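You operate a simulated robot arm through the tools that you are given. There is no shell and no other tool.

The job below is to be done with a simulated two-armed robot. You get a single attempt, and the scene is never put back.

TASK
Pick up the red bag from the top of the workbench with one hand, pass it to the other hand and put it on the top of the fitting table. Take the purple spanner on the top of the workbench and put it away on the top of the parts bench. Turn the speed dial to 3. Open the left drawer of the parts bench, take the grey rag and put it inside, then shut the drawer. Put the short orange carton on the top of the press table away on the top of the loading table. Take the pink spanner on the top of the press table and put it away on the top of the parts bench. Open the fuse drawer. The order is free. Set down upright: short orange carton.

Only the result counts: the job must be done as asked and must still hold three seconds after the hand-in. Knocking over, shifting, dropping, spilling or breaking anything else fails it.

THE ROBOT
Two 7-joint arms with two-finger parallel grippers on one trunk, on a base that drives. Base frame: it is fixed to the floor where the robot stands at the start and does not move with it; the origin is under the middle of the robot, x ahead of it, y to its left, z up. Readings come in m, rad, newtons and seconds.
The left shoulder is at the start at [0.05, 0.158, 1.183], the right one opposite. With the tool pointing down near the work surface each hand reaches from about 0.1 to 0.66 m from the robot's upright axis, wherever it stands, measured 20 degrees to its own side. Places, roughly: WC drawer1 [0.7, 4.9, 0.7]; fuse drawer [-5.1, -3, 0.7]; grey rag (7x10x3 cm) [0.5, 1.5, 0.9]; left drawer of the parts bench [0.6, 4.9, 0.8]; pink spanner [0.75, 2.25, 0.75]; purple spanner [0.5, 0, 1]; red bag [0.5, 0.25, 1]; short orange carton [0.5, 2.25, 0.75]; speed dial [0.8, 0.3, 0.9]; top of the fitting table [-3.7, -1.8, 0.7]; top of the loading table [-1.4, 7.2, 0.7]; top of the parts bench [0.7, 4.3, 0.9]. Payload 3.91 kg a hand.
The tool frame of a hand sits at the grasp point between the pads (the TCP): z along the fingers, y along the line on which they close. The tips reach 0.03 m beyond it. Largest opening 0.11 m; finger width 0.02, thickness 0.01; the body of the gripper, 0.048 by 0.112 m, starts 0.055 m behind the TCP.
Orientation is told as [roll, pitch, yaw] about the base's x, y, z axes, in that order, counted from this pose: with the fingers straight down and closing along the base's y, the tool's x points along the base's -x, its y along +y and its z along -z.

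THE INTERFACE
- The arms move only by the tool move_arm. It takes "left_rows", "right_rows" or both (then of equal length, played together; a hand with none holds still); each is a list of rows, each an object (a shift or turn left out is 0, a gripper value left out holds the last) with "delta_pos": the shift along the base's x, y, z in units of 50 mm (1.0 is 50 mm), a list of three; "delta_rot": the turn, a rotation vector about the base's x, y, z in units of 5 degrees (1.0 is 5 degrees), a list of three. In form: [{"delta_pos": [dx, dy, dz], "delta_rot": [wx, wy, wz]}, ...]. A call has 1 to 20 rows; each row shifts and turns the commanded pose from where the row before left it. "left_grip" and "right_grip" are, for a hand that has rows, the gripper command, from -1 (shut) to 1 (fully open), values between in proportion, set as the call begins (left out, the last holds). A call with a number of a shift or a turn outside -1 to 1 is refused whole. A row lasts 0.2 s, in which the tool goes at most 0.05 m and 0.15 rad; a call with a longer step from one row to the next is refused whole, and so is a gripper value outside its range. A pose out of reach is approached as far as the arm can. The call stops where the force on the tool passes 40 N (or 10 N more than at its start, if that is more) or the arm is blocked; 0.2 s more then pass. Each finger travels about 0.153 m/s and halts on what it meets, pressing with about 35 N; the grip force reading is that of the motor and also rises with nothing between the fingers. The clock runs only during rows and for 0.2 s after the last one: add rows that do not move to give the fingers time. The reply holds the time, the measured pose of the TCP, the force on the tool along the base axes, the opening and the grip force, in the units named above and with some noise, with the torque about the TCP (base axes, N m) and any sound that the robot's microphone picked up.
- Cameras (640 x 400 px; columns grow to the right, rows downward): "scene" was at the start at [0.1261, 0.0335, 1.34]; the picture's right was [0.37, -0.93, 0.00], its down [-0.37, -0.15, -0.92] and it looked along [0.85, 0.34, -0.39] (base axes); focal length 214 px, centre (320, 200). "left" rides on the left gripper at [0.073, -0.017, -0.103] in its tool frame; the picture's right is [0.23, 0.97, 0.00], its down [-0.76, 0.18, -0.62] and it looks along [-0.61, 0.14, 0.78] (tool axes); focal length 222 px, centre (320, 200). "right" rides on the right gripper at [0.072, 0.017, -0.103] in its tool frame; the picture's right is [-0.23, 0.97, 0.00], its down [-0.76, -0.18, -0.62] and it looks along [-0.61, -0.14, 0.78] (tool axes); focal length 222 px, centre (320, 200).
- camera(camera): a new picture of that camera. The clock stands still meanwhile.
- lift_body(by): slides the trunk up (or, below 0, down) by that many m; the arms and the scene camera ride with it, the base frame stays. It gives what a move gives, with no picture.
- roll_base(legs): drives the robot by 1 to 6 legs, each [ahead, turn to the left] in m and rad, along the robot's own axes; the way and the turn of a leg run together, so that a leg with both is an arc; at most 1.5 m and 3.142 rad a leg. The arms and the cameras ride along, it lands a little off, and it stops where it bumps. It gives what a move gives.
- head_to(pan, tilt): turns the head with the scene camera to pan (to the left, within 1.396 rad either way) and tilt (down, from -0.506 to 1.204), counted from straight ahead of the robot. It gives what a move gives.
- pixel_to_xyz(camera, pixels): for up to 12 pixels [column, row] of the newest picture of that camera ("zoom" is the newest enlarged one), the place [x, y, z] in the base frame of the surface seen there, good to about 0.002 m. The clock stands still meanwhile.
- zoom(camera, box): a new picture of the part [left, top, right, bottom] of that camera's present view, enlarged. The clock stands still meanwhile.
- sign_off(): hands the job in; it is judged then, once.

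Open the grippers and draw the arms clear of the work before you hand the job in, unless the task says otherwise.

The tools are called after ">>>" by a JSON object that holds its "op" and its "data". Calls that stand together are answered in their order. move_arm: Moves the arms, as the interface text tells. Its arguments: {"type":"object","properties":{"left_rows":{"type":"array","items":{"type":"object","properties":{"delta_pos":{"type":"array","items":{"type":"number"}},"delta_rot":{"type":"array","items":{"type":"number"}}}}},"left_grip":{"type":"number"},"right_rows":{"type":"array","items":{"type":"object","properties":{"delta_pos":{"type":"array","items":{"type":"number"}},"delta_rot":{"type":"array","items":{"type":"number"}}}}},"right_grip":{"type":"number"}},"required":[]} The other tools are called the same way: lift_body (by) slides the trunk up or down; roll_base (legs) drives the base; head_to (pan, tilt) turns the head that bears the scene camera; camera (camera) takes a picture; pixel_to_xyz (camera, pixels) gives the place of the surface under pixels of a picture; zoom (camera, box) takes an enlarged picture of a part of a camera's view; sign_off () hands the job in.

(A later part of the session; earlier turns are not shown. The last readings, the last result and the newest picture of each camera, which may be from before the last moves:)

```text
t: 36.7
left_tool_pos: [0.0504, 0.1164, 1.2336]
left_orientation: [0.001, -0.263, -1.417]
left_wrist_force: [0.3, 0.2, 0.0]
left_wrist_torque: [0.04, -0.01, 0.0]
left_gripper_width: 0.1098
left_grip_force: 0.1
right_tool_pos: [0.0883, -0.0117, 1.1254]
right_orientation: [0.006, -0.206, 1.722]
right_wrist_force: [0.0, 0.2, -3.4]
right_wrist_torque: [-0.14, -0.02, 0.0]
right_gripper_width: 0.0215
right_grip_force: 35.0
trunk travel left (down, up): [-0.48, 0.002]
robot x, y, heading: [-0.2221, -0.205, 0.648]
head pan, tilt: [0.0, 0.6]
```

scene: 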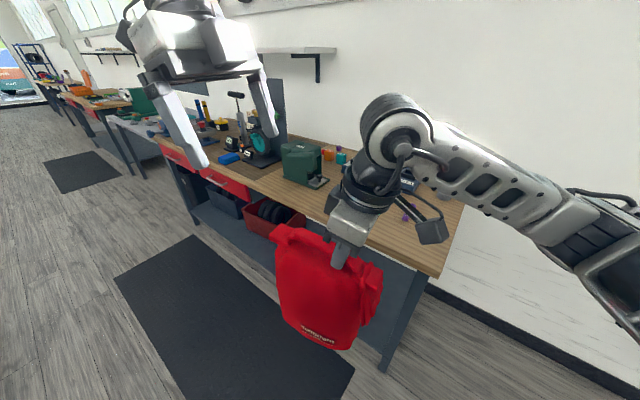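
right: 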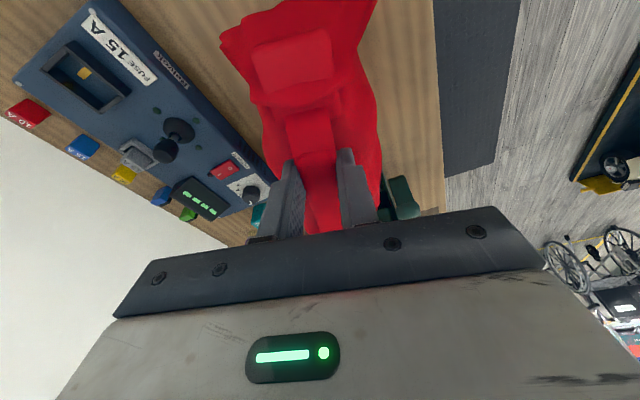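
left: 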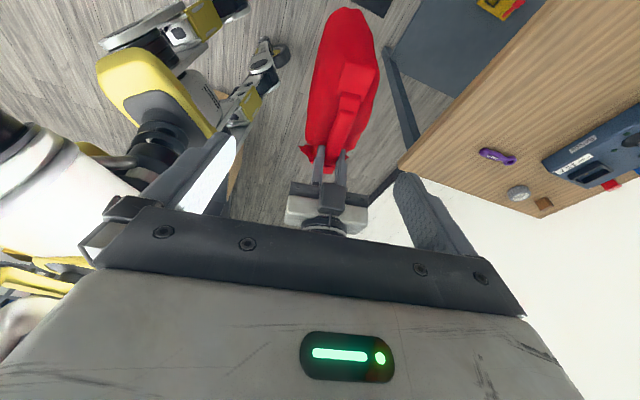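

It follows now. I'll continue to the hover pose over the left part of the handle.

>>> {"op": "move_arm", "data": {"left_rows": [{"delta_pos": [0.24, -0.25, -0.1]}, {"delta_pos": [0.24, -0.25, -0.1]}, {}]}}

>>> {"op": "camera", "data": {"camera": "left"}}

>>> {"op": "camera", "data": {"camera": "scene"}}

```text
t: 37.5
left_tool_pos: [0.0496, 0.1171, 1.2298]
left_orientation: [-0.002, -0.261, -1.422]
left_wrist_force: [-0.9, 0.4, 0.1]
left_wrist_torque: [-0.01, -0.02, -0.02]
left_gripper_width: 0.1102
left_grip_force: 0.1
left hand out of reach, approached as far as the arm can: row 1, 2
right_tool_pos: [0.0883, -0.0116, 1.1239]
right_orientation: [0.007, -0.206, 1.72]
right_wrist_force: [0.3, -1.0, -3.3]
right_wrist_torque: [-0.15, -0.03, -0.01]
right_gripper_width: 0.0216
right_grip_force: 35.3
trunk travel left (down, up): [-0.48, 0.002]
robot x, y, heading: [-0.2254, -0.1989, 0.647]
head pan, tilt: [0.0, 0.6]
```

```text
taken
```

left: 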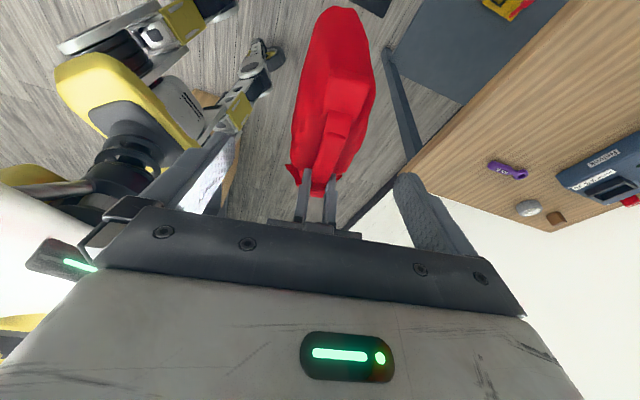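

```text
taken
```

scene: 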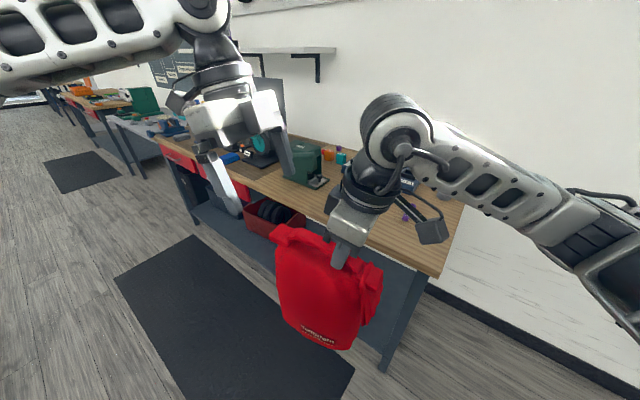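

The left hand can't cross further right, so I'll bring the bag to it with the right hand, moving about 6 cm to the robot's left.

>>> {"op": "move_arm", "data": {"right_rows": [{"delta_pos": [-0.25, 0.35, 0]}, {"delta_pos": [-0.25, 0.35, 0]}, {"delta_pos": [-0.2, 0.3, 0]}, {}]}}

>>> {"op": "camera", "data": {"camera": "left"}}

>>> {"op": "camera", "data": {"camera": "scene"}}

```text
t: 38.5
left_tool_pos: [0.0497, 0.117, 1.2305]
left_orientation: [-0.002, -0.263, -1.422]
left_wrist_force: [-1.0, -0.3, 0.0]
left_wrist_torque: [-0.02, 0.0, -0.02]
left_gripper_width: 0.1103
left_grip_force: 0.0
right_tool_pos: [0.052, 0.0386, 1.1257]
right_orientation: [0.006, -0.206, 1.721]
right_wrist_force: [-0.8, -0.3, -4.2]
right_wrist_torque: [-0.15, 0.01, 0.01]
right_gripper_width: 0.0214
right_grip_force: 35.3
trunk travel left (down, up): [-0.48, 0.002]
robot x, y, heading: [-0.2253, -0.1959, 0.65]
head pan, tilt: [0.0, 0.6]
```

```text
taken
```

left: 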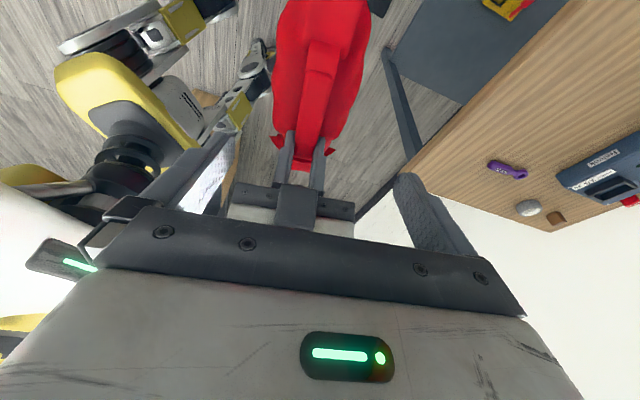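

```text
taken
```

scene: 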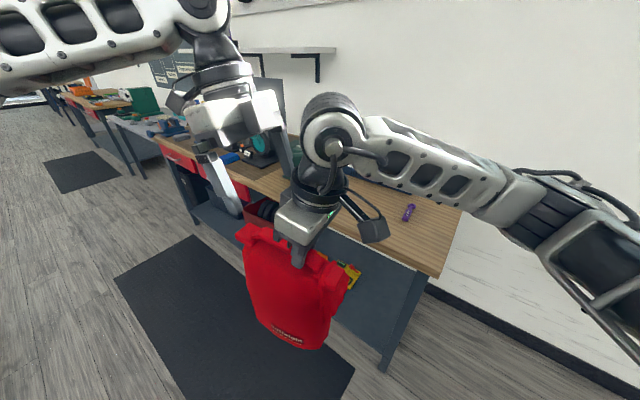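

The right hand followed, and the bar's left part now lies under the left hand. I'll check pixel coordinates of the bar in the left view before descending.

>>> {"op": "pixel_to_xyz", "data": {"camera": "left", "pixels": [[318, 60], [324, 30], [313, 90], [310, 110], [305, 130], [330, 75], [296, 80], [310, 60], [335, 60], [290, 205], [320, 15]]}}

>>> {"op": "zoom", "data": {"camera": "left", "box": [220, 0, 420, 200]}}

```text
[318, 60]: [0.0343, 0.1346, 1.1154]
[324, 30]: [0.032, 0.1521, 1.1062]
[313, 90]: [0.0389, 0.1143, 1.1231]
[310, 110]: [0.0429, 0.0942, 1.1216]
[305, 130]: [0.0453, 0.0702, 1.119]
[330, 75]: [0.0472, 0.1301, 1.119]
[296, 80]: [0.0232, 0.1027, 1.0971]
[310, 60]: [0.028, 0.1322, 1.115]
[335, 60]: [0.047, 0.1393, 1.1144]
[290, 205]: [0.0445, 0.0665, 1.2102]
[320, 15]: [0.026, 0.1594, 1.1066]
```

```text
2.00 times, centred on (320, 100) of left
```

zoom: 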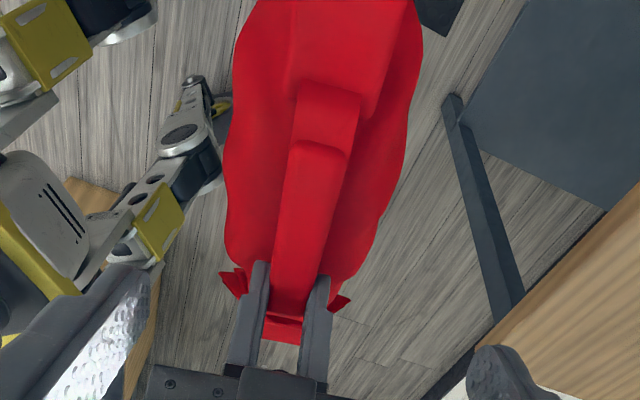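

The bar is centred at about [0.039,0.114,1.122] for the left hand. I'll add 5° of outward tilt for wrist clearance and descend in small steps toward [0.040,0.112,1.130].

>>> {"op": "move_arm", "data": {"left_rows": [{"delta_rot": [-0.99, -0.144, 0]}, {"delta_pos": [-0.1, 0.1, -0.4]}, {"delta_pos": [-0.1, 0, -0.4]}, {}]}}

>>> {"op": "camera", "data": {"camera": "scene"}}

>>> {"op": "camera", "data": {"camera": "left"}}

```text
t: 39.5
left_tool_pos: [0.0398, 0.1215, 1.19]
left_orientation: [0.0, -0.35, -1.42]
left_wrist_force: [0.7, -0.3, 0.2]
left_wrist_torque: [0.0, -0.01, -0.02]
left_gripper_width: 0.1098
left_grip_force: 0.2
right_tool_pos: [0.0527, 0.0375, 1.1258]
right_orientation: [0.007, -0.205, 1.72]
right_wrist_force: [0.3, 0.0, -3.5]
right_wrist_torque: [-0.16, -0.06, -0.02]
right_gripper_width: 0.0217
right_grip_force: 35.3
trunk travel left (down, up): [-0.48, 0.002]
robot x, y, heading: [-0.2234, -0.1996, 0.645]
head pan, tilt: [0.0, 0.6]
```

```text
taken
```

scene: 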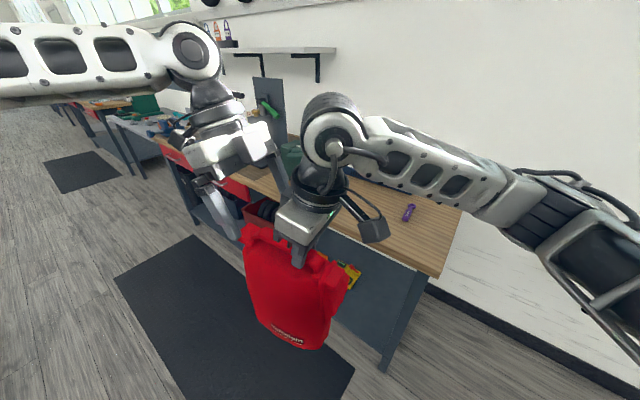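

```text
taken
```

left: 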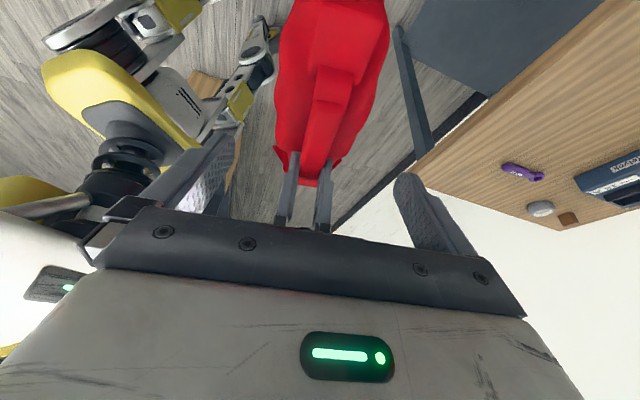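

There is clearance between the wrists. I'll descend the last 6 cm in small steps.

>>> {"op": "move_arm", "data": {"left_rows": [{"delta_pos": [0, -0.05, -0.3]}, {"delta_pos": [0, -0.05, -0.3]}, {"delta_pos": [0, -0.05, -0.3]}, {"delta_pos": [0, -0.04, -0.28]}, {}]}}

>>> {"op": "camera", "data": {"camera": "left"}}

>>> {"op": "zoom", "data": {"camera": "scene", "box": [140, 80, 400, 360]}}

```text
t: 40.7
left_tool_pos: [0.0404, 0.1111, 1.1302]
left_orientation: [-0.001, -0.35, -1.423]
left_wrist_force: [0.1, 0.1, -0.4]
left_wrist_torque: [0.01, 0.0, 0.0]
left_gripper_width: 0.11
left_grip_force: 0.0
right_tool_pos: [0.0518, 0.0392, 1.1254]
right_orientation: [0.006, -0.206, 1.722]
right_wrist_force: [-0.2, -0.2, -2.6]
right_wrist_torque: [-0.18, -0.05, 0.01]
right_gripper_width: 0.0218
right_grip_force: 34.7
trunk travel left (down, up): [-0.48, 0.002]
robot x, y, heading: [-0.2238, -0.1997, 0.646]
head pan, tilt: [0.0, 0.6]
```

```text
taken
```

left: 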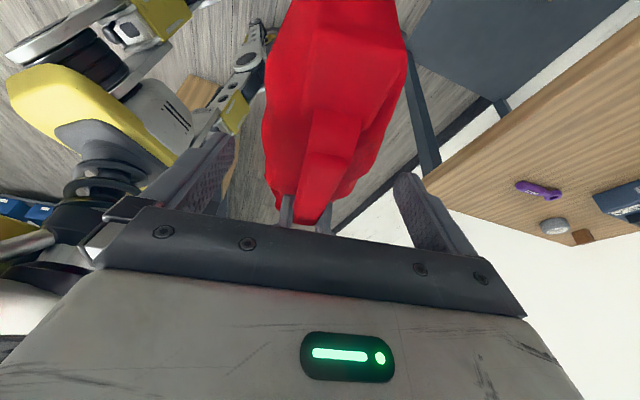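

```text
1.43 times, centred on (270, 220) of scene
```

zoom: 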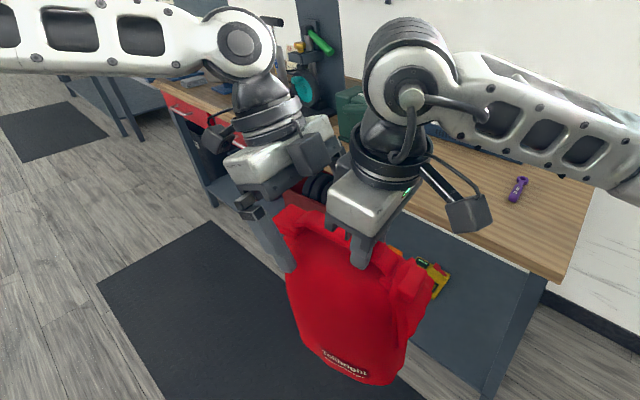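

The left hand is in place at [0.040,0.111,1.130] with no contact force. I'll close the left gripper.

>>> {"op": "move_arm", "data": {"left_rows": [{}, {}, {}, {}, {}], "left_grip": -1}}

>>> {"op": "camera", "data": {"camera": "left"}}

```text
t: 41.9
left_tool_pos: [0.0408, 0.1125, 1.1301]
left_orientation: [-0.001, -0.35, -1.419]
left_wrist_force: [4.6, -0.9, 0.1]
left_wrist_torque: [0.13, -0.02, 0.2]
left_gripper_width: 0.0216
left_grip_force: 34.6
right_tool_pos: [0.0516, 0.0381, 1.1241]
right_orientation: [0.01, -0.206, 1.724]
right_wrist_force: [-3.4, 0.0, -0.9]
right_wrist_torque: [-0.14, 0.03, 0.09]
right_gripper_width: 0.0216
right_grip_force: 35.2
trunk travel left (down, up): [-0.48, 0.002]
robot x, y, heading: [-0.2257, -0.1984, 0.648]
head pan, tilt: [0.0, 0.6]
```

```text
taken
```

left: 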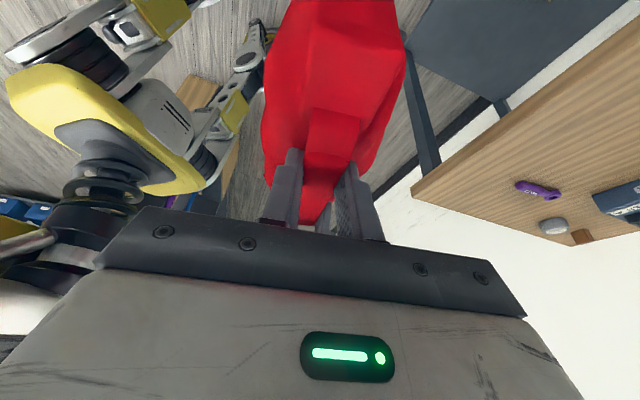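

Both hands hold the bar at 21.6 mm. I'll open the right hand.

>>> {"op": "move_arm", "data": {"right_rows": [{}, {}, {}, {}], "right_grip": 1}}

```text
t: 42.9
left_tool_pos: [0.0407, 0.111, 1.1299]
left_orientation: [-0.003, -0.35, -1.421]
left_wrist_force: [0.4, -0.8, 0.1]
left_wrist_torque: [0.1, 0.04, -0.01]
left_gripper_width: 0.0217
left_grip_force: 34.5
right_tool_pos: [0.0531, 0.0388, 1.1254]
right_orientation: [0.007, -0.206, 1.721]
right_wrist_force: [0.6, 0.9, -0.3]
right_wrist_torque: [-0.01, 0.0, 0.06]
right_gripper_width: 0.1102
right_grip_force: 0.0
trunk travel left (down, up): [-0.48, 0.002]
robot x, y, heading: [-0.2247, -0.1986, 0.651]
head pan, tilt: [0.0, 0.6]
```

The right gripper is open. I'll withdraw it upward along its own axis and then check the bag.

>>> {"op": "move_arm", "data": {"right_rows": [{"delta_pos": [0.01, -0.08, 0.38]}, {"delta_pos": [0.01, -0.08, 0.38]}, {"delta_pos": [0.02, -0.1, 0.48]}, {"delta_pos": [0.2, -0.5, 0.3]}, {"delta_pos": [0.3, -0.6, 0.0]}, {"delta_pos": [0.3, -0.6, 0.0]}, {"delta_pos": [0.3, -0.6, 0.0]}]}}

>>> {"op": "camera", "data": {"camera": "scene"}}

```text
t: 44.5
left_tool_pos: [0.0417, 0.112, 1.1298]
left_orientation: [-0.002, -0.349, -1.421]
left_wrist_force: [-0.3, 0.5, 0.3]
left_wrist_torque: [0.11, 0.01, 0.0]
left_gripper_width: 0.022
left_grip_force: 34.5
right_tool_pos: [0.1104, -0.0925, 1.2027]
right_orientation: [0.007, -0.206, 1.722]
right_wrist_force: [-0.7, -0.9, -0.3]
right_wrist_torque: [-0.02, -0.03, 0.0]
right_gripper_width: 0.1101
right_grip_force: 0.0
trunk travel left (down, up): [-0.48, 0.002]
robot x, y, heading: [-0.2248, -0.1981, 0.646]
head pan, tilt: [0.0, 0.6]
```

```text
taken
```

scene: 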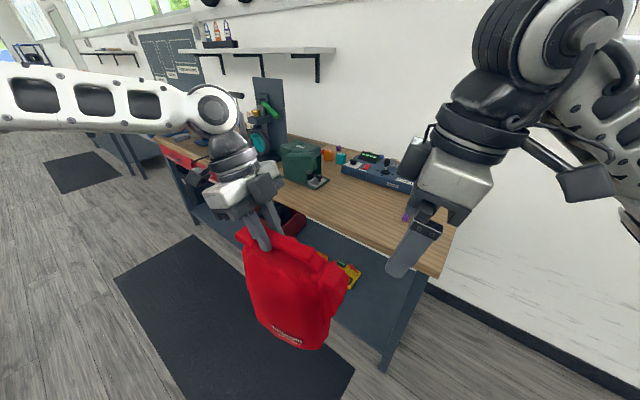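

The handover is done and the left hand alone holds the bag. I'll turn left away from the bench and look around for the fitting table.

>>> {"op": "roll_base", "data": {"legs": [[0, 1.4]]}}

>>> {"op": "head_to", "data": {"pan": 0.6, "tilt": 0.3}}

>>> {"op": "camera", "data": {"camera": "scene"}}

>>> {"op": "head_to", "data": {"pan": 1.35, "tilt": 0.3}}

>>> {"op": "camera", "data": {"camera": "scene"}}

```text
t: 48.4
left_tool_pos: [-0.4934, 0.1082, 1.1308]
left_orientation: [-0.001, -0.349, 0.004]
left_wrist_force: [-0.3, 0.6, 0.2]
left_wrist_torque: [0.03, 0.1, -0.02]
left_gripper_width: 0.0219
left_grip_force: 34.4
right_tool_pos: [-0.2829, 0.1468, 1.2017]
right_orientation: [0.008, -0.206, -3.139]
right_wrist_force: [0.0, -0.1, 0.1]
right_wrist_torque: [-0.01, 0.04, -0.02]
right_gripper_width: 0.11
right_grip_force: 0.1
trunk travel left (down, up): [-0.48, 0.002]
robot x, y, heading: [-0.2252, -0.198, 2.072]
head pan, tilt: [0.0, 0.6]
```

```text
t: 49.4
left_tool_pos: [-0.4929, 0.1081, 1.1293]
left_orientation: [-0.002, -0.348, 0.003]
left_wrist_force: [-0.4, 0.1, 1.1]
left_wrist_torque: [-0.01, 0.11, -0.01]
left_gripper_width: 0.0216
left_grip_force: 34.7
right_tool_pos: [-0.2833, 0.1478, 1.2014]
right_orientation: [0.007, -0.206, -3.138]
right_wrist_force: [0.6, -0.8, 0.5]
right_wrist_torque: [-0.01, 0.01, 0.0]
right_gripper_width: 0.11
right_grip_force: 0.0
trunk travel left (down, up): [-0.48, 0.002]
robot x, y, heading: [-0.2241, -0.1987, 2.075]
head pan, tilt: [0.6, 0.3]
```

```text
taken
```

scene: 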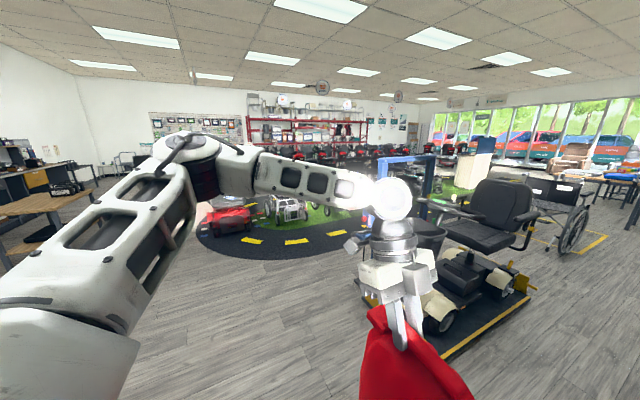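

```text
t: 50.5
left_tool_pos: [-0.4934, 0.1091, 1.1298]
left_orientation: [-0.003, -0.348, 0.004]
left_wrist_force: [0.2, 0.4, -0.2]
left_wrist_torque: [-0.01, 0.1, 0.01]
left_gripper_width: 0.0218
left_grip_force: 34.9
right_tool_pos: [-0.2829, 0.1468, 1.2017]
right_orientation: [0.007, -0.206, -3.139]
right_wrist_force: [0.2, 0.7, 0.6]
right_wrist_torque: [-0.03, -0.01, 0.01]
right_gripper_width: 0.1102
right_grip_force: 0.0
trunk travel left (down, up): [-0.48, 0.002]
robot x, y, heading: [-0.2239, -0.1991, 2.071]
head pan, tilt: [1.349, 0.3]
```

```text
taken
```

scene: 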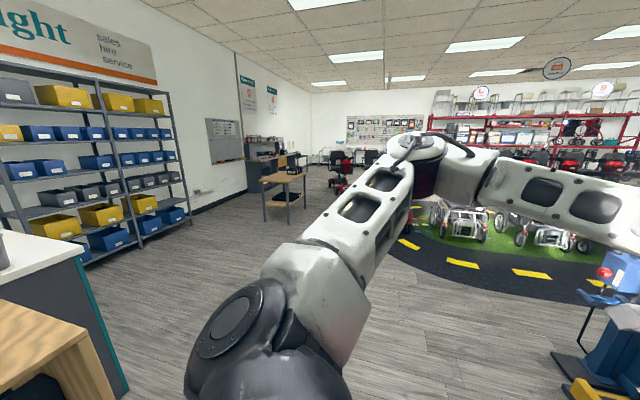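

The small wooden table near (285,180) may be the fitting table, and there is a counter at the lower left. I'll measure both.

>>> {"op": "pixel_to_xyz", "data": {"camera": "scene", "pixels": [[80, 335], [30, 320], [75, 255], [120, 395], [270, 182], [300, 176], [262, 215], [305, 200], [445, 248], [330, 250], [250, 165], [615, 320]]}}

```text
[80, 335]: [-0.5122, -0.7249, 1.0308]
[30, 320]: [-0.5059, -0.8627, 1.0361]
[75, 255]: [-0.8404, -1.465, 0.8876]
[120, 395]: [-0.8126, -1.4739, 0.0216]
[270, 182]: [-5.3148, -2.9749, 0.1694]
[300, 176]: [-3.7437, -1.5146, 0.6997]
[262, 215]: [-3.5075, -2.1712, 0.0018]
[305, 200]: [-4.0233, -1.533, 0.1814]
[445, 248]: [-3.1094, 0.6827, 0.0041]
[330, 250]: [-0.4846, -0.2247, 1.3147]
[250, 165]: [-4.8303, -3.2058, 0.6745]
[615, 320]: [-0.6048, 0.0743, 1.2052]
```

There's something wooden at [-0.51,-0.72,1.03], quite near the sweep of the bag. I'll look down at it.

>>> {"op": "head_to", "data": {"pan": 1.39, "tilt": 0.8}}

>>> {"op": "camera", "data": {"camera": "scene"}}

```text
t: 51.4
left_tool_pos: [-0.4936, 0.107, 1.1306]
left_orientation: [-0.001, -0.35, 0.004]
left_wrist_force: [1.1, -0.8, 0.5]
left_wrist_torque: [0.01, 0.1, -0.02]
left_gripper_width: 0.0217
left_grip_force: 34.5
right_tool_pos: [-0.2835, 0.146, 1.2015]
right_orientation: [0.009, -0.206, -3.136]
right_wrist_force: [-0.7, 0.3, -0.6]
right_wrist_torque: [0.0, 0.0, -0.01]
right_gripper_width: 0.1099
right_grip_force: 0.1
trunk travel left (down, up): [-0.48, 0.002]
robot x, y, heading: [-0.2228, -0.1981, 2.072]
head pan, tilt: [1.389, 0.799]
```

```text
taken
```

scene: 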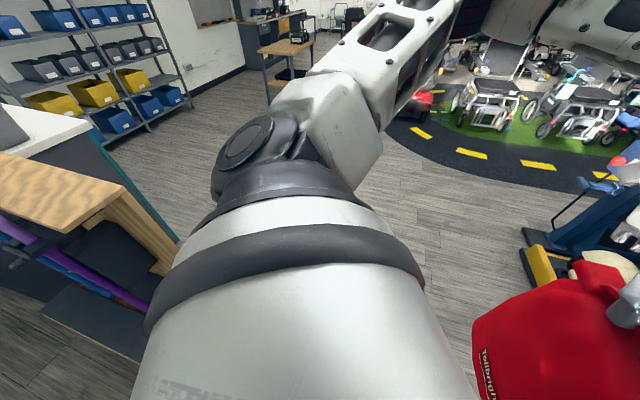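

>>> {"op": "pixel_to_xyz", "data": {"camera": "scene", "pixels": [[105, 185], [80, 225], [20, 200], [10, 160], [160, 270], [130, 300], [60, 300], [140, 230], [550, 260], [540, 275], [610, 170]]}}

```text
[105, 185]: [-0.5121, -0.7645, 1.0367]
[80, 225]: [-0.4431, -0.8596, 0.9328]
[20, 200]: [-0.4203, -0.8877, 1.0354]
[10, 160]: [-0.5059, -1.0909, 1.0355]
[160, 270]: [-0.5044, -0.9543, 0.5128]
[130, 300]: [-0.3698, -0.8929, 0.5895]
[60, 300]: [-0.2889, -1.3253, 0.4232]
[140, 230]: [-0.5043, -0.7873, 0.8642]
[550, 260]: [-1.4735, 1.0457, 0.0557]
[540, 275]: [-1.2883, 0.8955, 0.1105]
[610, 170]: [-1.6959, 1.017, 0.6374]
```

The stand is about 0.6 m from the robot's axis, so I'll turn to face −x, drive 1.2 m clear of it, then look at the fitting table.

>>> {"op": "roll_base", "data": {"legs": [[0, 1.07], [1.2, 0]]}}

>>> {"op": "head_to", "data": {"pan": 0.5, "tilt": 0.25}}

>>> {"op": "camera", "data": {"camera": "scene"}}

```text
t: 60.2
left_tool_pos: [-1.8324, -0.3004, 1.1305]
left_orientation: [-0.005, -0.348, 1.087]
left_wrist_force: [-0.7, -0.2, 0.5]
left_wrist_torque: [-0.09, 0.03, 0.03]
left_gripper_width: 0.0215
left_grip_force: 34.9
right_tool_pos: [-1.767, -0.0957, 1.2014]
right_orientation: [0.007, -0.207, -2.052]
right_wrist_force: [-0.3, -0.1, 0.7]
right_wrist_torque: [-0.02, -0.04, 0.0]
right_gripper_width: 0.1098
right_grip_force: 0.1
trunk travel left (down, up): [-0.48, 0.002]
robot x, y, heading: [-1.4322, -0.2045, -3.129]
head pan, tilt: [1.389, 0.799]
```

```text
t: 61.4
left_tool_pos: [-1.831, -0.3002, 1.1305]
left_orientation: [-0.004, -0.347, 1.087]
left_wrist_force: [0.8, 0.1, -0.2]
left_wrist_torque: [-0.1, 0.05, 0.0]
left_gripper_width: 0.0216
left_grip_force: 35.4
right_tool_pos: [-1.7689, -0.0956, 1.2014]
right_orientation: [0.006, -0.206, -2.055]
right_wrist_force: [-0.2, -0.2, 0.4]
right_wrist_torque: [-0.01, 0.0, -0.03]
right_gripper_width: 0.1098
right_grip_force: 0.0
trunk travel left (down, up): [-0.48, 0.002]
robot x, y, heading: [-1.4335, -0.2047, -3.126]
head pan, tilt: [0.499, 0.25]
```

```text
taken
```

scene: 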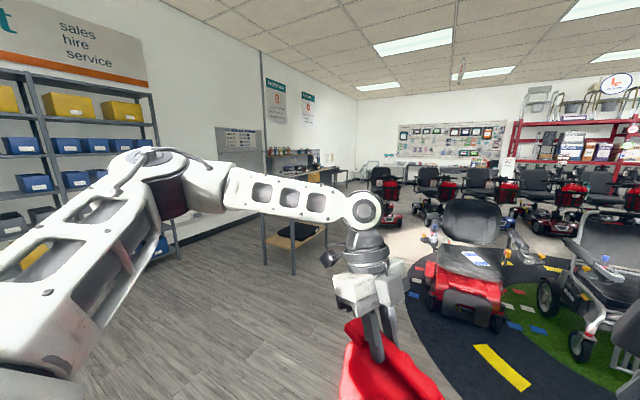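

The left arm hides the table top; its legs show at (265,240) and (293,260). I'll turn toward it and drive closer.

>>> {"op": "roll_base", "data": {"legs": [[0, 0.6], [1.3, 0]]}}

>>> {"op": "head_to", "data": {"pan": -0.05, "tilt": 0.45}}

>>> {"op": "camera", "data": {"camera": "scene"}}

```text
t: 69.5
left_tool_pos: [-2.7839, -1.2322, 1.1304]
left_orientation: [-0.004, -0.349, 1.673]
left_wrist_force: [0.7, 0.5, -0.6]
left_wrist_torque: [-0.09, -0.02, -0.04]
left_gripper_width: 0.0217
left_grip_force: 34.6
right_tool_pos: [-2.8439, -1.0266, 1.2016]
right_orientation: [0.005, -0.205, -1.465]
right_wrist_force: [-0.3, 0.8, 0.2]
right_wrist_torque: [-0.01, -0.03, 0.0]
right_gripper_width: 0.1102
right_grip_force: 0.0
trunk travel left (down, up): [-0.48, 0.002]
robot x, y, heading: [-2.5071, -0.9367, -2.539]
head pan, tilt: [0.499, 0.25]
```

```text
t: 70.5
left_tool_pos: [-2.7831, -1.2308, 1.131]
left_orientation: [-0.003, -0.348, 1.673]
left_wrist_force: [-0.2, 0.3, -0.3]
left_wrist_torque: [-0.1, 0.0, 0.0]
left_gripper_width: 0.0217
left_grip_force: 35.0
right_tool_pos: [-2.8445, -1.0264, 1.2025]
right_orientation: [0.007, -0.205, -1.466]
right_wrist_force: [-0.3, 0.4, 1.3]
right_wrist_torque: [-0.01, -0.02, -0.05]
right_gripper_width: 0.1101
right_grip_force: 0.1
trunk travel left (down, up): [-0.48, 0.002]
robot x, y, heading: [-2.5027, -0.9327, -2.54]
head pan, tilt: [-0.051, 0.45]
```

```text
taken
```

scene: 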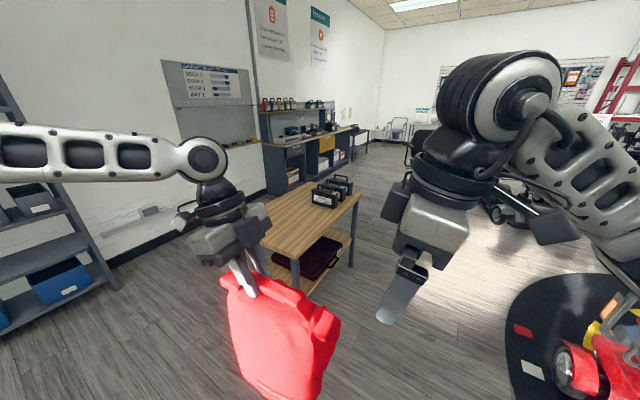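

The fitting table is ahead, with two black boxes at (335,190). I'll measure its corners and the boxes.

>>> {"op": "pixel_to_xyz", "data": {"camera": "scene", "pixels": [[296, 253], [270, 245], [360, 198], [300, 190], [325, 202], [312, 188], [345, 192], [280, 215], [330, 220], [300, 235], [340, 213], [325, 145]]}}

>>> {"op": "zoom", "data": {"camera": "scene", "box": [220, 90, 400, 290]}}

```text
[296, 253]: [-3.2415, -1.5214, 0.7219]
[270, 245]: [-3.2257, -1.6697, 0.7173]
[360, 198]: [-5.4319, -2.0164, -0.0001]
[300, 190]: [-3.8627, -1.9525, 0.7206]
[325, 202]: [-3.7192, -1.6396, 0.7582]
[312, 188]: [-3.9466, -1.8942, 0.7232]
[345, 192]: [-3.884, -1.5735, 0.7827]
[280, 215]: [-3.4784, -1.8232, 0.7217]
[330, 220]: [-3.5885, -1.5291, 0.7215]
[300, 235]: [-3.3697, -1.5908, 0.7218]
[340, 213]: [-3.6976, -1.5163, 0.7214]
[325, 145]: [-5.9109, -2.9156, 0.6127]
```

```text
2.00 times, centred on (310, 190) of scene
```

zoom: 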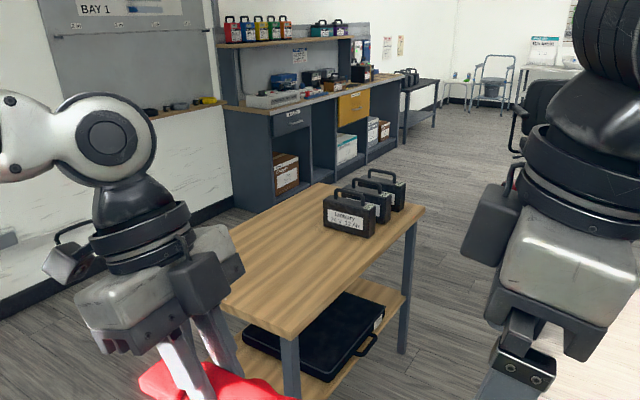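

The table top is at z=0.7215 with the near corner at about (-3.22,-1.51). I'll check the box tops before the bag passes over them.

>>> {"op": "pixel_to_xyz", "data": {"camera": "zoom", "pixels": [[345, 191], [365, 181], [388, 171], [340, 225], [350, 235], [300, 290], [240, 230], [262, 215], [420, 210], [350, 110], [300, 120], [20, 270]]}}

>>> {"op": "move_arm", "data": {"left_rows": [{"delta_pos": [0, 0, 0.4]}, {"delta_pos": [0, 0, 0.4]}, {"delta_pos": [0, 0, 0.4]}]}}

```text
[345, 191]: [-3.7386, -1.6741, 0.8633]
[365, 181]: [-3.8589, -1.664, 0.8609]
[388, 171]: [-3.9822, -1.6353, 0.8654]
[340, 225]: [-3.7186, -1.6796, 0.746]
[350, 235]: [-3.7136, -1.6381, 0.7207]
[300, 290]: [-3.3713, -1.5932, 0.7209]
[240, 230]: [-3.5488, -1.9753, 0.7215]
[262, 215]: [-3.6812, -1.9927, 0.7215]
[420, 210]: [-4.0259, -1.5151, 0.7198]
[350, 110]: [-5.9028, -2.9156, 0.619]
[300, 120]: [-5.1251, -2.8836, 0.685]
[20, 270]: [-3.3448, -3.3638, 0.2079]
```

```text
t: 71.3
left_tool_pos: [-2.7824, -1.2311, 1.1911]
left_orientation: [-0.003, -0.349, 1.672]
left_wrist_force: [0.2, -0.6, -3.7]
left_wrist_torque: [-0.08, 0.0, -0.02]
left_gripper_width: 0.0218
left_grip_force: 35.0
right_tool_pos: [-2.8446, -1.0263, 1.2017]
right_orientation: [0.007, -0.205, -1.466]
right_wrist_force: [0.5, 1.0, -1.3]
right_wrist_torque: [0.05, 0.01, 0.01]
right_gripper_width: 0.11
right_grip_force: 0.0
trunk travel left (down, up): [-0.48, 0.002]
robot x, y, heading: [-2.4988, -0.9348, -2.543]
head pan, tilt: [-0.051, 0.45]
```

Box handles reach z≈0.865 and the bag bottom is now at 0.92, so it clears. I'll drive along the table's north side and turn to face it.

>>> {"op": "roll_base", "data": {"legs": [[0, -0.385], [1.0, 0], [0, 1.35]]}}

>>> {"op": "head_to", "data": {"pan": 0.1, "tilt": 0.7}}

>>> {"op": "camera", "data": {"camera": "scene"}}

```text
t: 81.0
left_tool_pos: [-3.3811, -1.5468, 1.1901]
left_orientation: [-0.003, -0.349, 2.647]
left_wrist_force: [0.4, 0.4, -3.6]
left_wrist_torque: [-0.06, -0.08, -0.02]
left_gripper_width: 0.0216
left_grip_force: 35.3
right_tool_pos: [-3.5857, -1.4805, 1.2015]
right_orientation: [0.007, -0.206, -0.491]
right_wrist_force: [-0.4, -0.5, -0.4]
right_wrist_torque: [-0.03, -0.02, 0.02]
right_gripper_width: 0.11
right_grip_force: 0.0
trunk travel left (down, up): [-0.48, 0.002]
robot x, y, heading: [-3.4743, -1.1489, -1.565]
head pan, tilt: [-0.051, 0.45]
```

```text
t: 81.7
left_tool_pos: [-3.3816, -1.546, 1.1909]
left_orientation: [-0.002, -0.349, 2.647]
left_wrist_force: [-0.4, 0.6, -3.5]
left_wrist_torque: [-0.09, -0.07, 0.01]
left_gripper_width: 0.0217
left_grip_force: 35.5
right_tool_pos: [-3.5859, -1.4816, 1.2014]
right_orientation: [0.007, -0.204, -0.494]
right_wrist_force: [-0.6, 0.4, -0.2]
right_wrist_torque: [-0.02, -0.02, 0.03]
right_gripper_width: 0.11
right_grip_force: 0.1
trunk travel left (down, up): [-0.48, 0.002]
robot x, y, heading: [-3.4729, -1.1483, -1.568]
head pan, tilt: [0.099, 0.7]
```

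```text
taken
```

scene: 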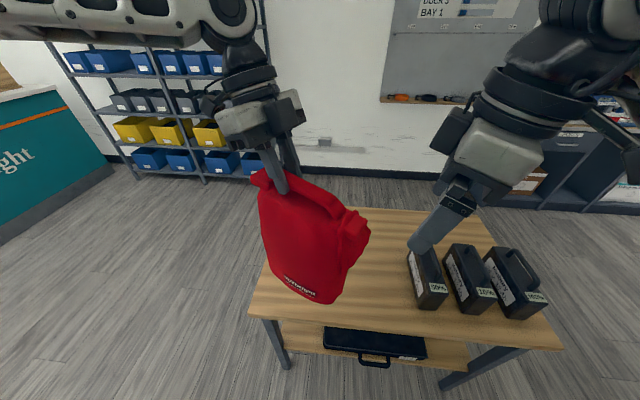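

The bag hangs over the table's left half, well left of the black boxes. I'll lower the trunk a bit, then extend the left arm inward over the table.

>>> {"op": "lift_body", "data": {"by": -0.1}}

>>> {"op": "move_arm", "data": {"left_rows": [{"delta_pos": [-0.05, -0.5, 0]}, {"delta_pos": [-0.05, -0.5, 0]}, {"delta_pos": [-0.1, -0.5, 0]}, {"delta_pos": [-0.1, -0.5, 0]}, {"delta_pos": [-0.06, -0.5, 0]}, {"delta_pos": [0, -0.5, 0]}, {}]}}

>>> {"op": "camera", "data": {"camera": "scene"}}

```text
t: 83.1
left_tool_pos: [-3.3828, -1.5456, 1.0903]
left_orientation: [-0.003, -0.349, 2.648]
left_wrist_force: [-0.2, -0.2, -3.7]
left_wrist_torque: [-0.07, -0.07, -0.02]
left_gripper_width: 0.0218
left_grip_force: 35.5
right_tool_pos: [-3.5853, -1.4813, 1.1015]
right_orientation: [0.007, -0.206, -0.493]
right_wrist_force: [-1.0, -0.5, 0.2]
right_wrist_torque: [0.03, -0.01, -0.02]
right_gripper_width: 0.11
right_grip_force: 0.1
trunk travel left (down, up): [-0.38, 0.102]
robot x, y, heading: [-3.47, -1.1487, -1.564]
head pan, tilt: [0.099, 0.7]
```

```text
t: 84.7
left_tool_pos: [-3.3372, -1.6317, 1.0822]
left_orientation: [-0.001, -0.351, 2.648]
left_wrist_force: [0.1, -0.5, -3.4]
left_wrist_torque: [-0.04, -0.09, 0.03]
left_gripper_width: 0.0218
left_grip_force: 35.0
left hand out of reach, approached as far as the arm can: row 2, 3, 4, 5, 6
right_tool_pos: [-3.5861, -1.4825, 1.101]
right_orientation: [0.008, -0.207, -0.492]
right_wrist_force: [-0.5, -0.9, -0.6]
right_wrist_torque: [0.05, 0.01, 0.02]
right_gripper_width: 0.1099
right_grip_force: 0.1
trunk travel left (down, up): [-0.38, 0.102]
robot x, y, heading: [-3.4723, -1.1515, -1.567]
head pan, tilt: [0.099, 0.7]
```

```text
taken
```

scene: 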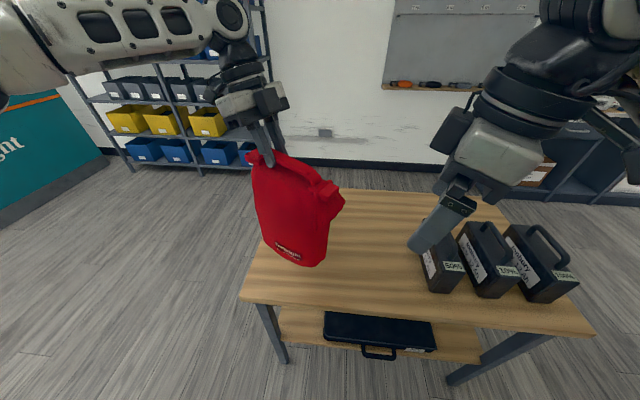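

The reach is limited by the wrist yaw. I'll rotate the left hand back toward neutral while shifting the bag toward the table's middle.

>>> {"op": "move_arm", "data": {"left_rows": [{"delta_rot": [0, 0, 1]}, {"delta_rot": [0, 0, 1]}, {"delta_rot": [0, 0, 1], "delta_pos": [-0.25, 0, 0]}, {"delta_rot": [0, 0, 1], "delta_pos": [-0.25, 0, 0]}, {"delta_rot": [0, 0, 1], "delta_pos": [-0.25, -0.1, 0]}, {"delta_rot": [0, 0, 1], "delta_pos": [-0.25, -0.1, 0]}, {"delta_rot": [0, 0, 1], "delta_pos": [-0.25, -0.3, 0]}, {"delta_rot": [0, 0, 1], "delta_pos": [-0.25, -0.3, 0]}, {}]}}

>>> {"op": "camera", "data": {"camera": "scene"}}

```text
t: 86.7
left_tool_pos: [-3.3813, -1.6422, 1.079]
left_orientation: [-0.001, -0.35, -2.935]
left_wrist_force: [-0.4, -0.4, -3.6]
left_wrist_torque: [0.05, -0.11, 0.01]
left_gripper_width: 0.0217
left_grip_force: 35.3
left hand out of reach, approached as far as the arm can: row 6, 7, 8
right_tool_pos: [-3.5871, -1.4821, 1.1015]
right_orientation: [0.007, -0.206, -0.491]
right_wrist_force: [0.2, -0.3, -0.3]
right_wrist_torque: [-0.04, 0.0, 0.0]
right_gripper_width: 0.11
right_grip_force: 0.1
trunk travel left (down, up): [-0.38, 0.102]
robot x, y, heading: [-3.475, -1.1462, -1.565]
head pan, tilt: [0.099, 0.7]
```

```text
taken
```

scene: 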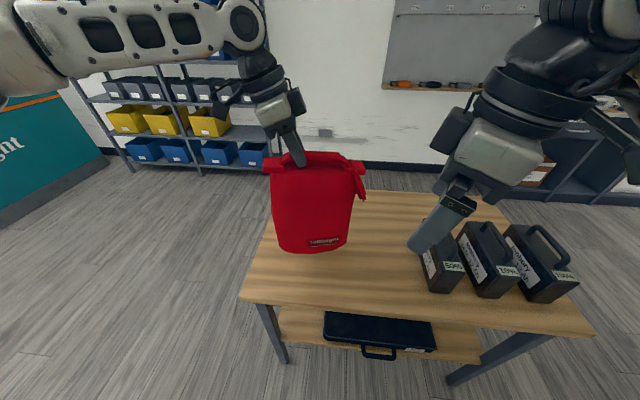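

The bag now hangs above the table's left part, with its footprint about x −3.52..−3.31, y −1.73..−1.57, all inside the top. I'll lower it with the trunk, then gently with the arm.

>>> {"op": "lift_body", "data": {"by": -0.07}}

>>> {"op": "move_arm", "data": {"left_rows": [{"delta_pos": [0, 0, -0.1]}, {"delta_pos": [0, 0, -0.1]}, {}]}}

>>> {"op": "camera", "data": {"camera": "scene"}}

```text
t: 87.7
left_tool_pos: [-3.381, -1.6427, 1.0093]
left_orientation: [-0.002, -0.352, -2.938]
left_wrist_force: [-0.3, -0.8, -2.6]
left_wrist_torque: [0.03, -0.04, 0.0]
left_gripper_width: 0.0219
left_grip_force: 35.0
right_tool_pos: [-3.5865, -1.4809, 1.0314]
right_orientation: [0.007, -0.207, -0.493]
right_wrist_force: [-0.5, 1.0, -0.5]
right_wrist_torque: [0.04, 0.0, -0.01]
right_gripper_width: 0.11
right_grip_force: 0.1
trunk travel left (down, up): [-0.31, 0.172]
robot x, y, heading: [-3.4695, -1.1444, -1.567]
head pan, tilt: [0.099, 0.7]
```

```text
t: 88.5
left_tool_pos: [-3.3801, -1.6415, 0.9991]
left_orientation: [-0.003, -0.351, -2.934]
left_wrist_force: [-0.6, -0.7, -2.7]
left_wrist_torque: [0.03, -0.08, -0.01]
left_gripper_width: 0.0217
left_grip_force: 35.2
right_tool_pos: [-3.5863, -1.4805, 1.0317]
right_orientation: [0.006, -0.207, -0.492]
right_wrist_force: [0.3, 0.1, -0.4]
right_wrist_torque: [-0.03, 0.02, 0.02]
right_gripper_width: 0.1101
right_grip_force: 0.1
trunk travel left (down, up): [-0.31, 0.172]
robot x, y, heading: [-3.4674, -1.1481, -1.569]
head pan, tilt: [0.099, 0.7]
```

```text
taken
```

scene: 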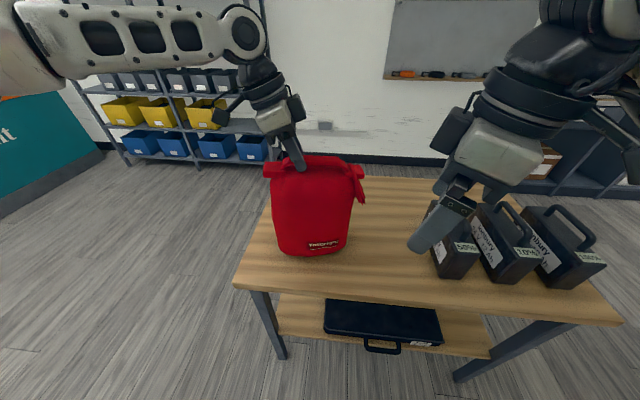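

The bag bottom should be only 2–3 mm above the surface. I'll lower in very small steps.

>>> {"op": "move_arm", "data": {"left_rows": [{"delta_pos": [0, 0, -0.05]}, {"delta_pos": [0, 0, -0.05]}, {}]}}

```text
t: 89.3
left_tool_pos: [-3.3812, -1.6416, 0.9968]
left_orientation: [0.0, -0.351, -2.938]
left_wrist_force: [0.9, 1.3, 3.4]
left_wrist_torque: [0.24, -0.71, 0.07]
left_gripper_width: 0.0217
left_grip_force: 35.6
right_tool_pos: [-3.5851, -1.4821, 1.0326]
right_orientation: [0.008, -0.206, -0.491]
right_wrist_force: [-0.6, 0.2, 0.1]
right_wrist_torque: [-0.01, 0.0, 0.0]
right_gripper_width: 0.1098
right_grip_force: 0.1
trunk travel left (down, up): [-0.31, 0.172]
robot x, y, heading: [-3.4689, -1.1494, -1.57]
head pan, tilt: [0.099, 0.7]
```

Contact: the force went from −2.7 to +3.4 N. I'll release and withdraw along the tool axis, upward and outward.

>>> {"op": "move_arm", "data": {"left_rows": [{}, {}, {}, {}], "left_grip": 1}}

>>> {"op": "move_arm", "data": {"left_rows": [{"delta_pos": [0.06, 0.01, 0.2]}, {"delta_pos": [0.12, 0.02, 0.36]}, {"delta_pos": [0.14, 0.03, 0.4]}, {"delta_pos": [0.15, 0.03, 0.45]}, {"delta_pos": [0.1, 0.4, 0.5]}, {"delta_pos": [0.1, 0.5, 0.2]}, {"delta_pos": [0.1, 0.5, 0]}]}}

>>> {"op": "camera", "data": {"camera": "scene"}}

```text
t: 90.3
left_tool_pos: [-3.3801, -1.6411, 0.9957]
left_orientation: [-0.003, -0.352, -2.937]
left_wrist_force: [-0.6, 0.9, -0.4]
left_wrist_torque: [-0.01, 0.0, 0.0]
left_gripper_width: 0.1099
left_grip_force: 0.0
right_tool_pos: [-3.5847, -1.4813, 1.0315]
right_orientation: [0.009, -0.207, -0.491]
right_wrist_force: [-0.2, 0.4, -0.3]
right_wrist_torque: [0.0, -0.03, 0.04]
right_gripper_width: 0.1101
right_grip_force: 0.1
trunk travel left (down, up): [-0.31, 0.172]
robot x, y, heading: [-3.4723, -1.1514, -1.566]
head pan, tilt: [0.099, 0.7]
```

```text
t: 91.9
left_tool_pos: [-3.3413, -1.5658, 1.1018]
left_orientation: [0.0, -0.352, -2.937]
left_wrist_force: [-0.4, 0.6, -0.2]
left_wrist_torque: [-0.03, -0.02, -0.01]
left_gripper_width: 0.1102
left_grip_force: 0.0
right_tool_pos: [-3.5857, -1.4799, 1.0324]
right_orientation: [0.007, -0.206, -0.493]
right_wrist_force: [0.3, 0.3, -0.3]
right_wrist_torque: [0.0, 0.0, -0.01]
right_gripper_width: 0.11
right_grip_force: 0.0
trunk travel left (down, up): [-0.31, 0.172]
robot x, y, heading: [-3.4752, -1.1486, -1.568]
head pan, tilt: [0.099, 0.7]
```

```text
taken
```

scene: 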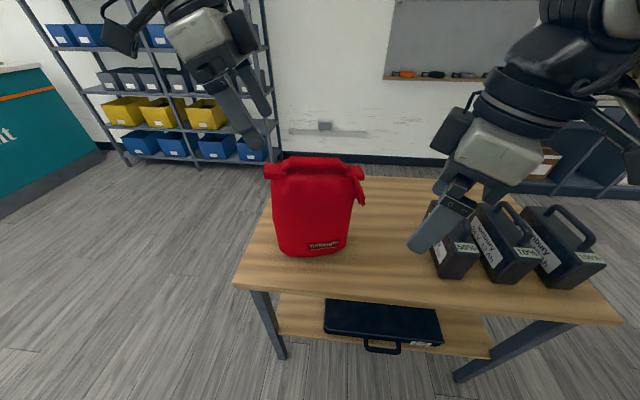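

The bag stands on the fitting table, released. I'll back away and return both hands to a neutral, tool-down orientation.

>>> {"op": "roll_base", "data": {"legs": [[-0.35, 0]]}}

>>> {"op": "move_arm", "data": {"left_rows": [{"delta_rot": [0.203, -0.979, 0]}, {"delta_rot": [0.203, -0.979, 0]}, {"delta_rot": [0.203, -0.979, 0]}, {"delta_rot": [0.203, -0.979, 0]}, {"delta_rot": [0, 0, 1]}, {"delta_rot": [0, 0, 1]}, {"delta_rot": [0, 0, 1]}, {"delta_rot": [0, 0, 1]}, {"delta_rot": [0, 0, 1]}, {"delta_rot": [0, 0, 1]}, {"delta_rot": [0, 0, 1]}, {"delta_rot": [0, 0, 1]}, {"delta_rot": [0, 0, 1]}, {"delta_rot": [0, 0, 1]}, {"delta_rot": [0, 0, 1]}, {"delta_rot": [0, 0, 1]}, {"delta_rot": [0, 0, 1]}, {"delta_rot": [0, 0, 1]}, {"delta_rot": [0, 0, 1]}, {"delta_rot": [0, 0, 0.7]}], "right_rows": [{"delta_rot": [0.371, 0.694, 0]}, {"delta_rot": [0.371, 0.694, 0]}, {"delta_rot": [0.371, 0.694, 0]}, {"delta_pos": [-0.5, 0, 0.4]}, {"delta_pos": [-0.5, 0, 0.4], "delta_rot": [0, 0, -1]}, {"delta_rot": [0, 0, -1]}, {"delta_rot": [0, 0, -1]}, {"delta_rot": [0, 0, -1]}, {"delta_rot": [0, 0, -1]}, {"delta_rot": [0, 0, -1]}, {"delta_rot": [0, 0, -1]}, {"delta_rot": [0, 0, -1]}, {"delta_rot": [0, 0, -1]}, {"delta_rot": [0, 0, -1]}, {"delta_rot": [0, 0, -1]}, {"delta_rot": [0, 0, -1]}, {"delta_rot": [0, 0, -0.3]}, {}, {}, {}]}}

>>> {"op": "head_to", "data": {"pan": -0.6, "tilt": 0.35}}

>>> {"op": "camera", "data": {"camera": "scene"}}

```text
t: 94.2
left_tool_pos: [-3.3434, -1.2148, 1.1015]
left_orientation: [-0.002, -0.351, -2.933]
left_wrist_force: [-1.0, 0.7, 0.5]
left_wrist_torque: [0.0, 0.01, 0.01]
left_gripper_width: 0.1097
left_grip_force: 0.0
right_tool_pos: [-3.5862, -1.1292, 1.0314]
right_orientation: [0.006, -0.204, -0.492]
right_wrist_force: [0.3, -0.7, 0.0]
right_wrist_torque: [-0.03, 0.01, 0.04]
right_gripper_width: 0.11
right_grip_force: 0.1
trunk travel left (down, up): [-0.31, 0.172]
robot x, y, heading: [-3.4738, -0.7951, -1.565]
head pan, tilt: [0.099, 0.7]
```

```text
t: 98.4
left_tool_pos: [-3.333, -1.2166, 1.1019]
left_orientation: [-0.002, -0.004, -1.561]
left_wrist_force: [-0.9, -0.1, 0.4]
left_wrist_torque: [0.02, -0.03, -0.02]
left_gripper_width: 0.1098
left_grip_force: 0.0
left hand out of reach, approached as far as the arm can: row 4
right_tool_pos: [-3.6367, -1.1303, 1.0711]
right_orientation: [0.009, -0.001, -1.564]
right_wrist_force: [-0.2, 0.3, 0.2]
right_wrist_torque: [0.03, -0.02, -0.01]
right_gripper_width: 0.11
right_grip_force: 0.2
trunk travel left (down, up): [-0.31, 0.172]
robot x, y, heading: [-3.4758, -0.7984, -1.565]
head pan, tilt: [0.099, 0.7]
```

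```text
t: 99.5
left_tool_pos: [-3.3327, -1.2153, 1.1017]
left_orientation: [-0.001, 0.0, -1.565]
left_wrist_force: [-0.3, 0.4, -0.7]
left_wrist_torque: [0.0, 0.03, -0.04]
left_gripper_width: 0.1101
left_grip_force: 0.2
right_tool_pos: [-3.6367, -1.129, 1.0719]
right_orientation: [0.007, 0.001, -1.565]
right_wrist_force: [0.7, 0.0, -0.6]
right_wrist_torque: [-0.02, 0.01, 0.01]
right_gripper_width: 0.1099
right_grip_force: 0.1
trunk travel left (down, up): [-0.31, 0.172]
robot x, y, heading: [-3.4748, -0.7992, -1.565]
head pan, tilt: [-0.6, 0.351]
```

```text
taken
```

scene: 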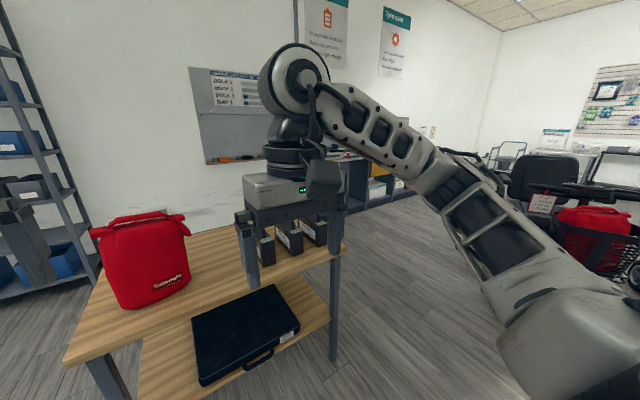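

The arms are compact. The fuse bench is along the far wall, so I'll turn to face west and inspect the route around the table.

>>> {"op": "roll_base", "data": {"legs": [[0, -1.45]]}}

>>> {"op": "head_to", "data": {"pan": 0.15, "tilt": 0.35}}

>>> {"op": "camera", "data": {"camera": "scene"}}

```text
t: 103.5
left_tool_pos: [-3.8727, -0.9842, 1.1014]
left_orientation: [-0.003, -0.002, -3.024]
left_wrist_force: [0.0, -0.7, -0.8]
left_wrist_torque: [-0.01, -0.01, -0.01]
left_gripper_width: 0.1098
left_grip_force: 0.1
right_tool_pos: [-3.8229, -0.6726, 1.0705]
right_orientation: [0.006, -0.001, -3.023]
right_wrist_force: [0.2, -0.1, -0.6]
right_wrist_torque: [-0.01, 0.0, -0.02]
right_gripper_width: 0.1098
right_grip_force: 0.2
trunk travel left (down, up): [-0.31, 0.172]
robot x, y, heading: [-3.4721, -0.7985, -3.025]
head pan, tilt: [-0.6, 0.351]
```

```text
t: 104.6
left_tool_pos: [-3.8733, -0.9843, 1.1016]
left_orientation: [-0.001, -0.003, -3.024]
left_wrist_force: [0.5, 0.3, 0.6]
left_wrist_torque: [0.0, 0.01, 0.0]
left_gripper_width: 0.1103
left_grip_force: 0.2
right_tool_pos: [-3.8219, -0.6735, 1.072]
right_orientation: [0.007, 0.001, -3.023]
right_wrist_force: [-0.1, -0.5, -0.3]
right_wrist_torque: [0.03, -0.01, -0.02]
right_gripper_width: 0.1101
right_grip_force: 0.1
trunk travel left (down, up): [-0.31, 0.172]
robot x, y, heading: [-3.4747, -0.7989, -3.027]
head pan, tilt: [0.15, 0.351]
```

```text
taken
```

scene: 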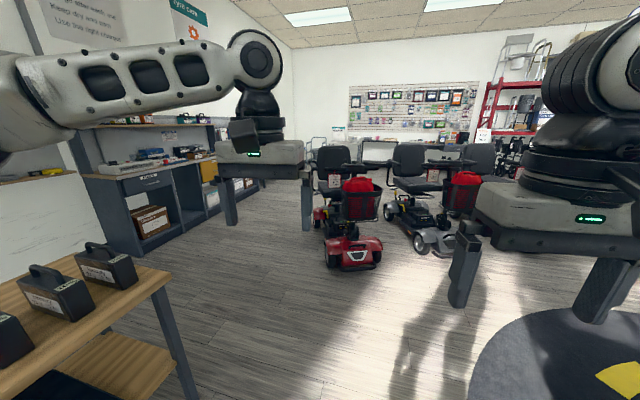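

>>> {"op": "pixel_to_xyz", "data": {"camera": "scene", "pixels": [[350, 268], [168, 275], [195, 395], [130, 245], [150, 187], [170, 178], [140, 180], [200, 225], [240, 205], [105, 190], [340, 200], [420, 250]]}}

>>> {"op": "zoom", "data": {"camera": "scene", "box": [60, 100, 300, 270]}}

```text
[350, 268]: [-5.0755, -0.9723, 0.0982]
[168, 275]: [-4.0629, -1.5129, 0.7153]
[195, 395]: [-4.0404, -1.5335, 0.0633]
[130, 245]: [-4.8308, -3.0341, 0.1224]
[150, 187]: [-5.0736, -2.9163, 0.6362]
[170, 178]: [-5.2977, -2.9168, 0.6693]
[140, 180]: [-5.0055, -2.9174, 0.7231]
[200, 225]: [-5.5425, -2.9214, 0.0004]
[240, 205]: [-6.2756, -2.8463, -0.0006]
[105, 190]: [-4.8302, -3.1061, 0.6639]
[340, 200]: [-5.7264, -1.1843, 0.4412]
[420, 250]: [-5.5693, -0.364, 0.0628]
```

```text
2.35 times, centred on (180, 185) of scene
```

zoom: 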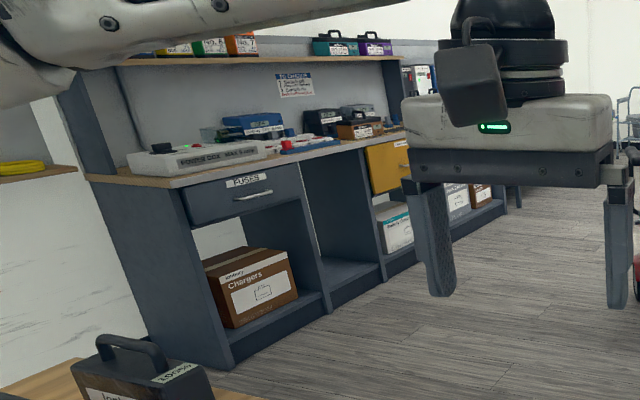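

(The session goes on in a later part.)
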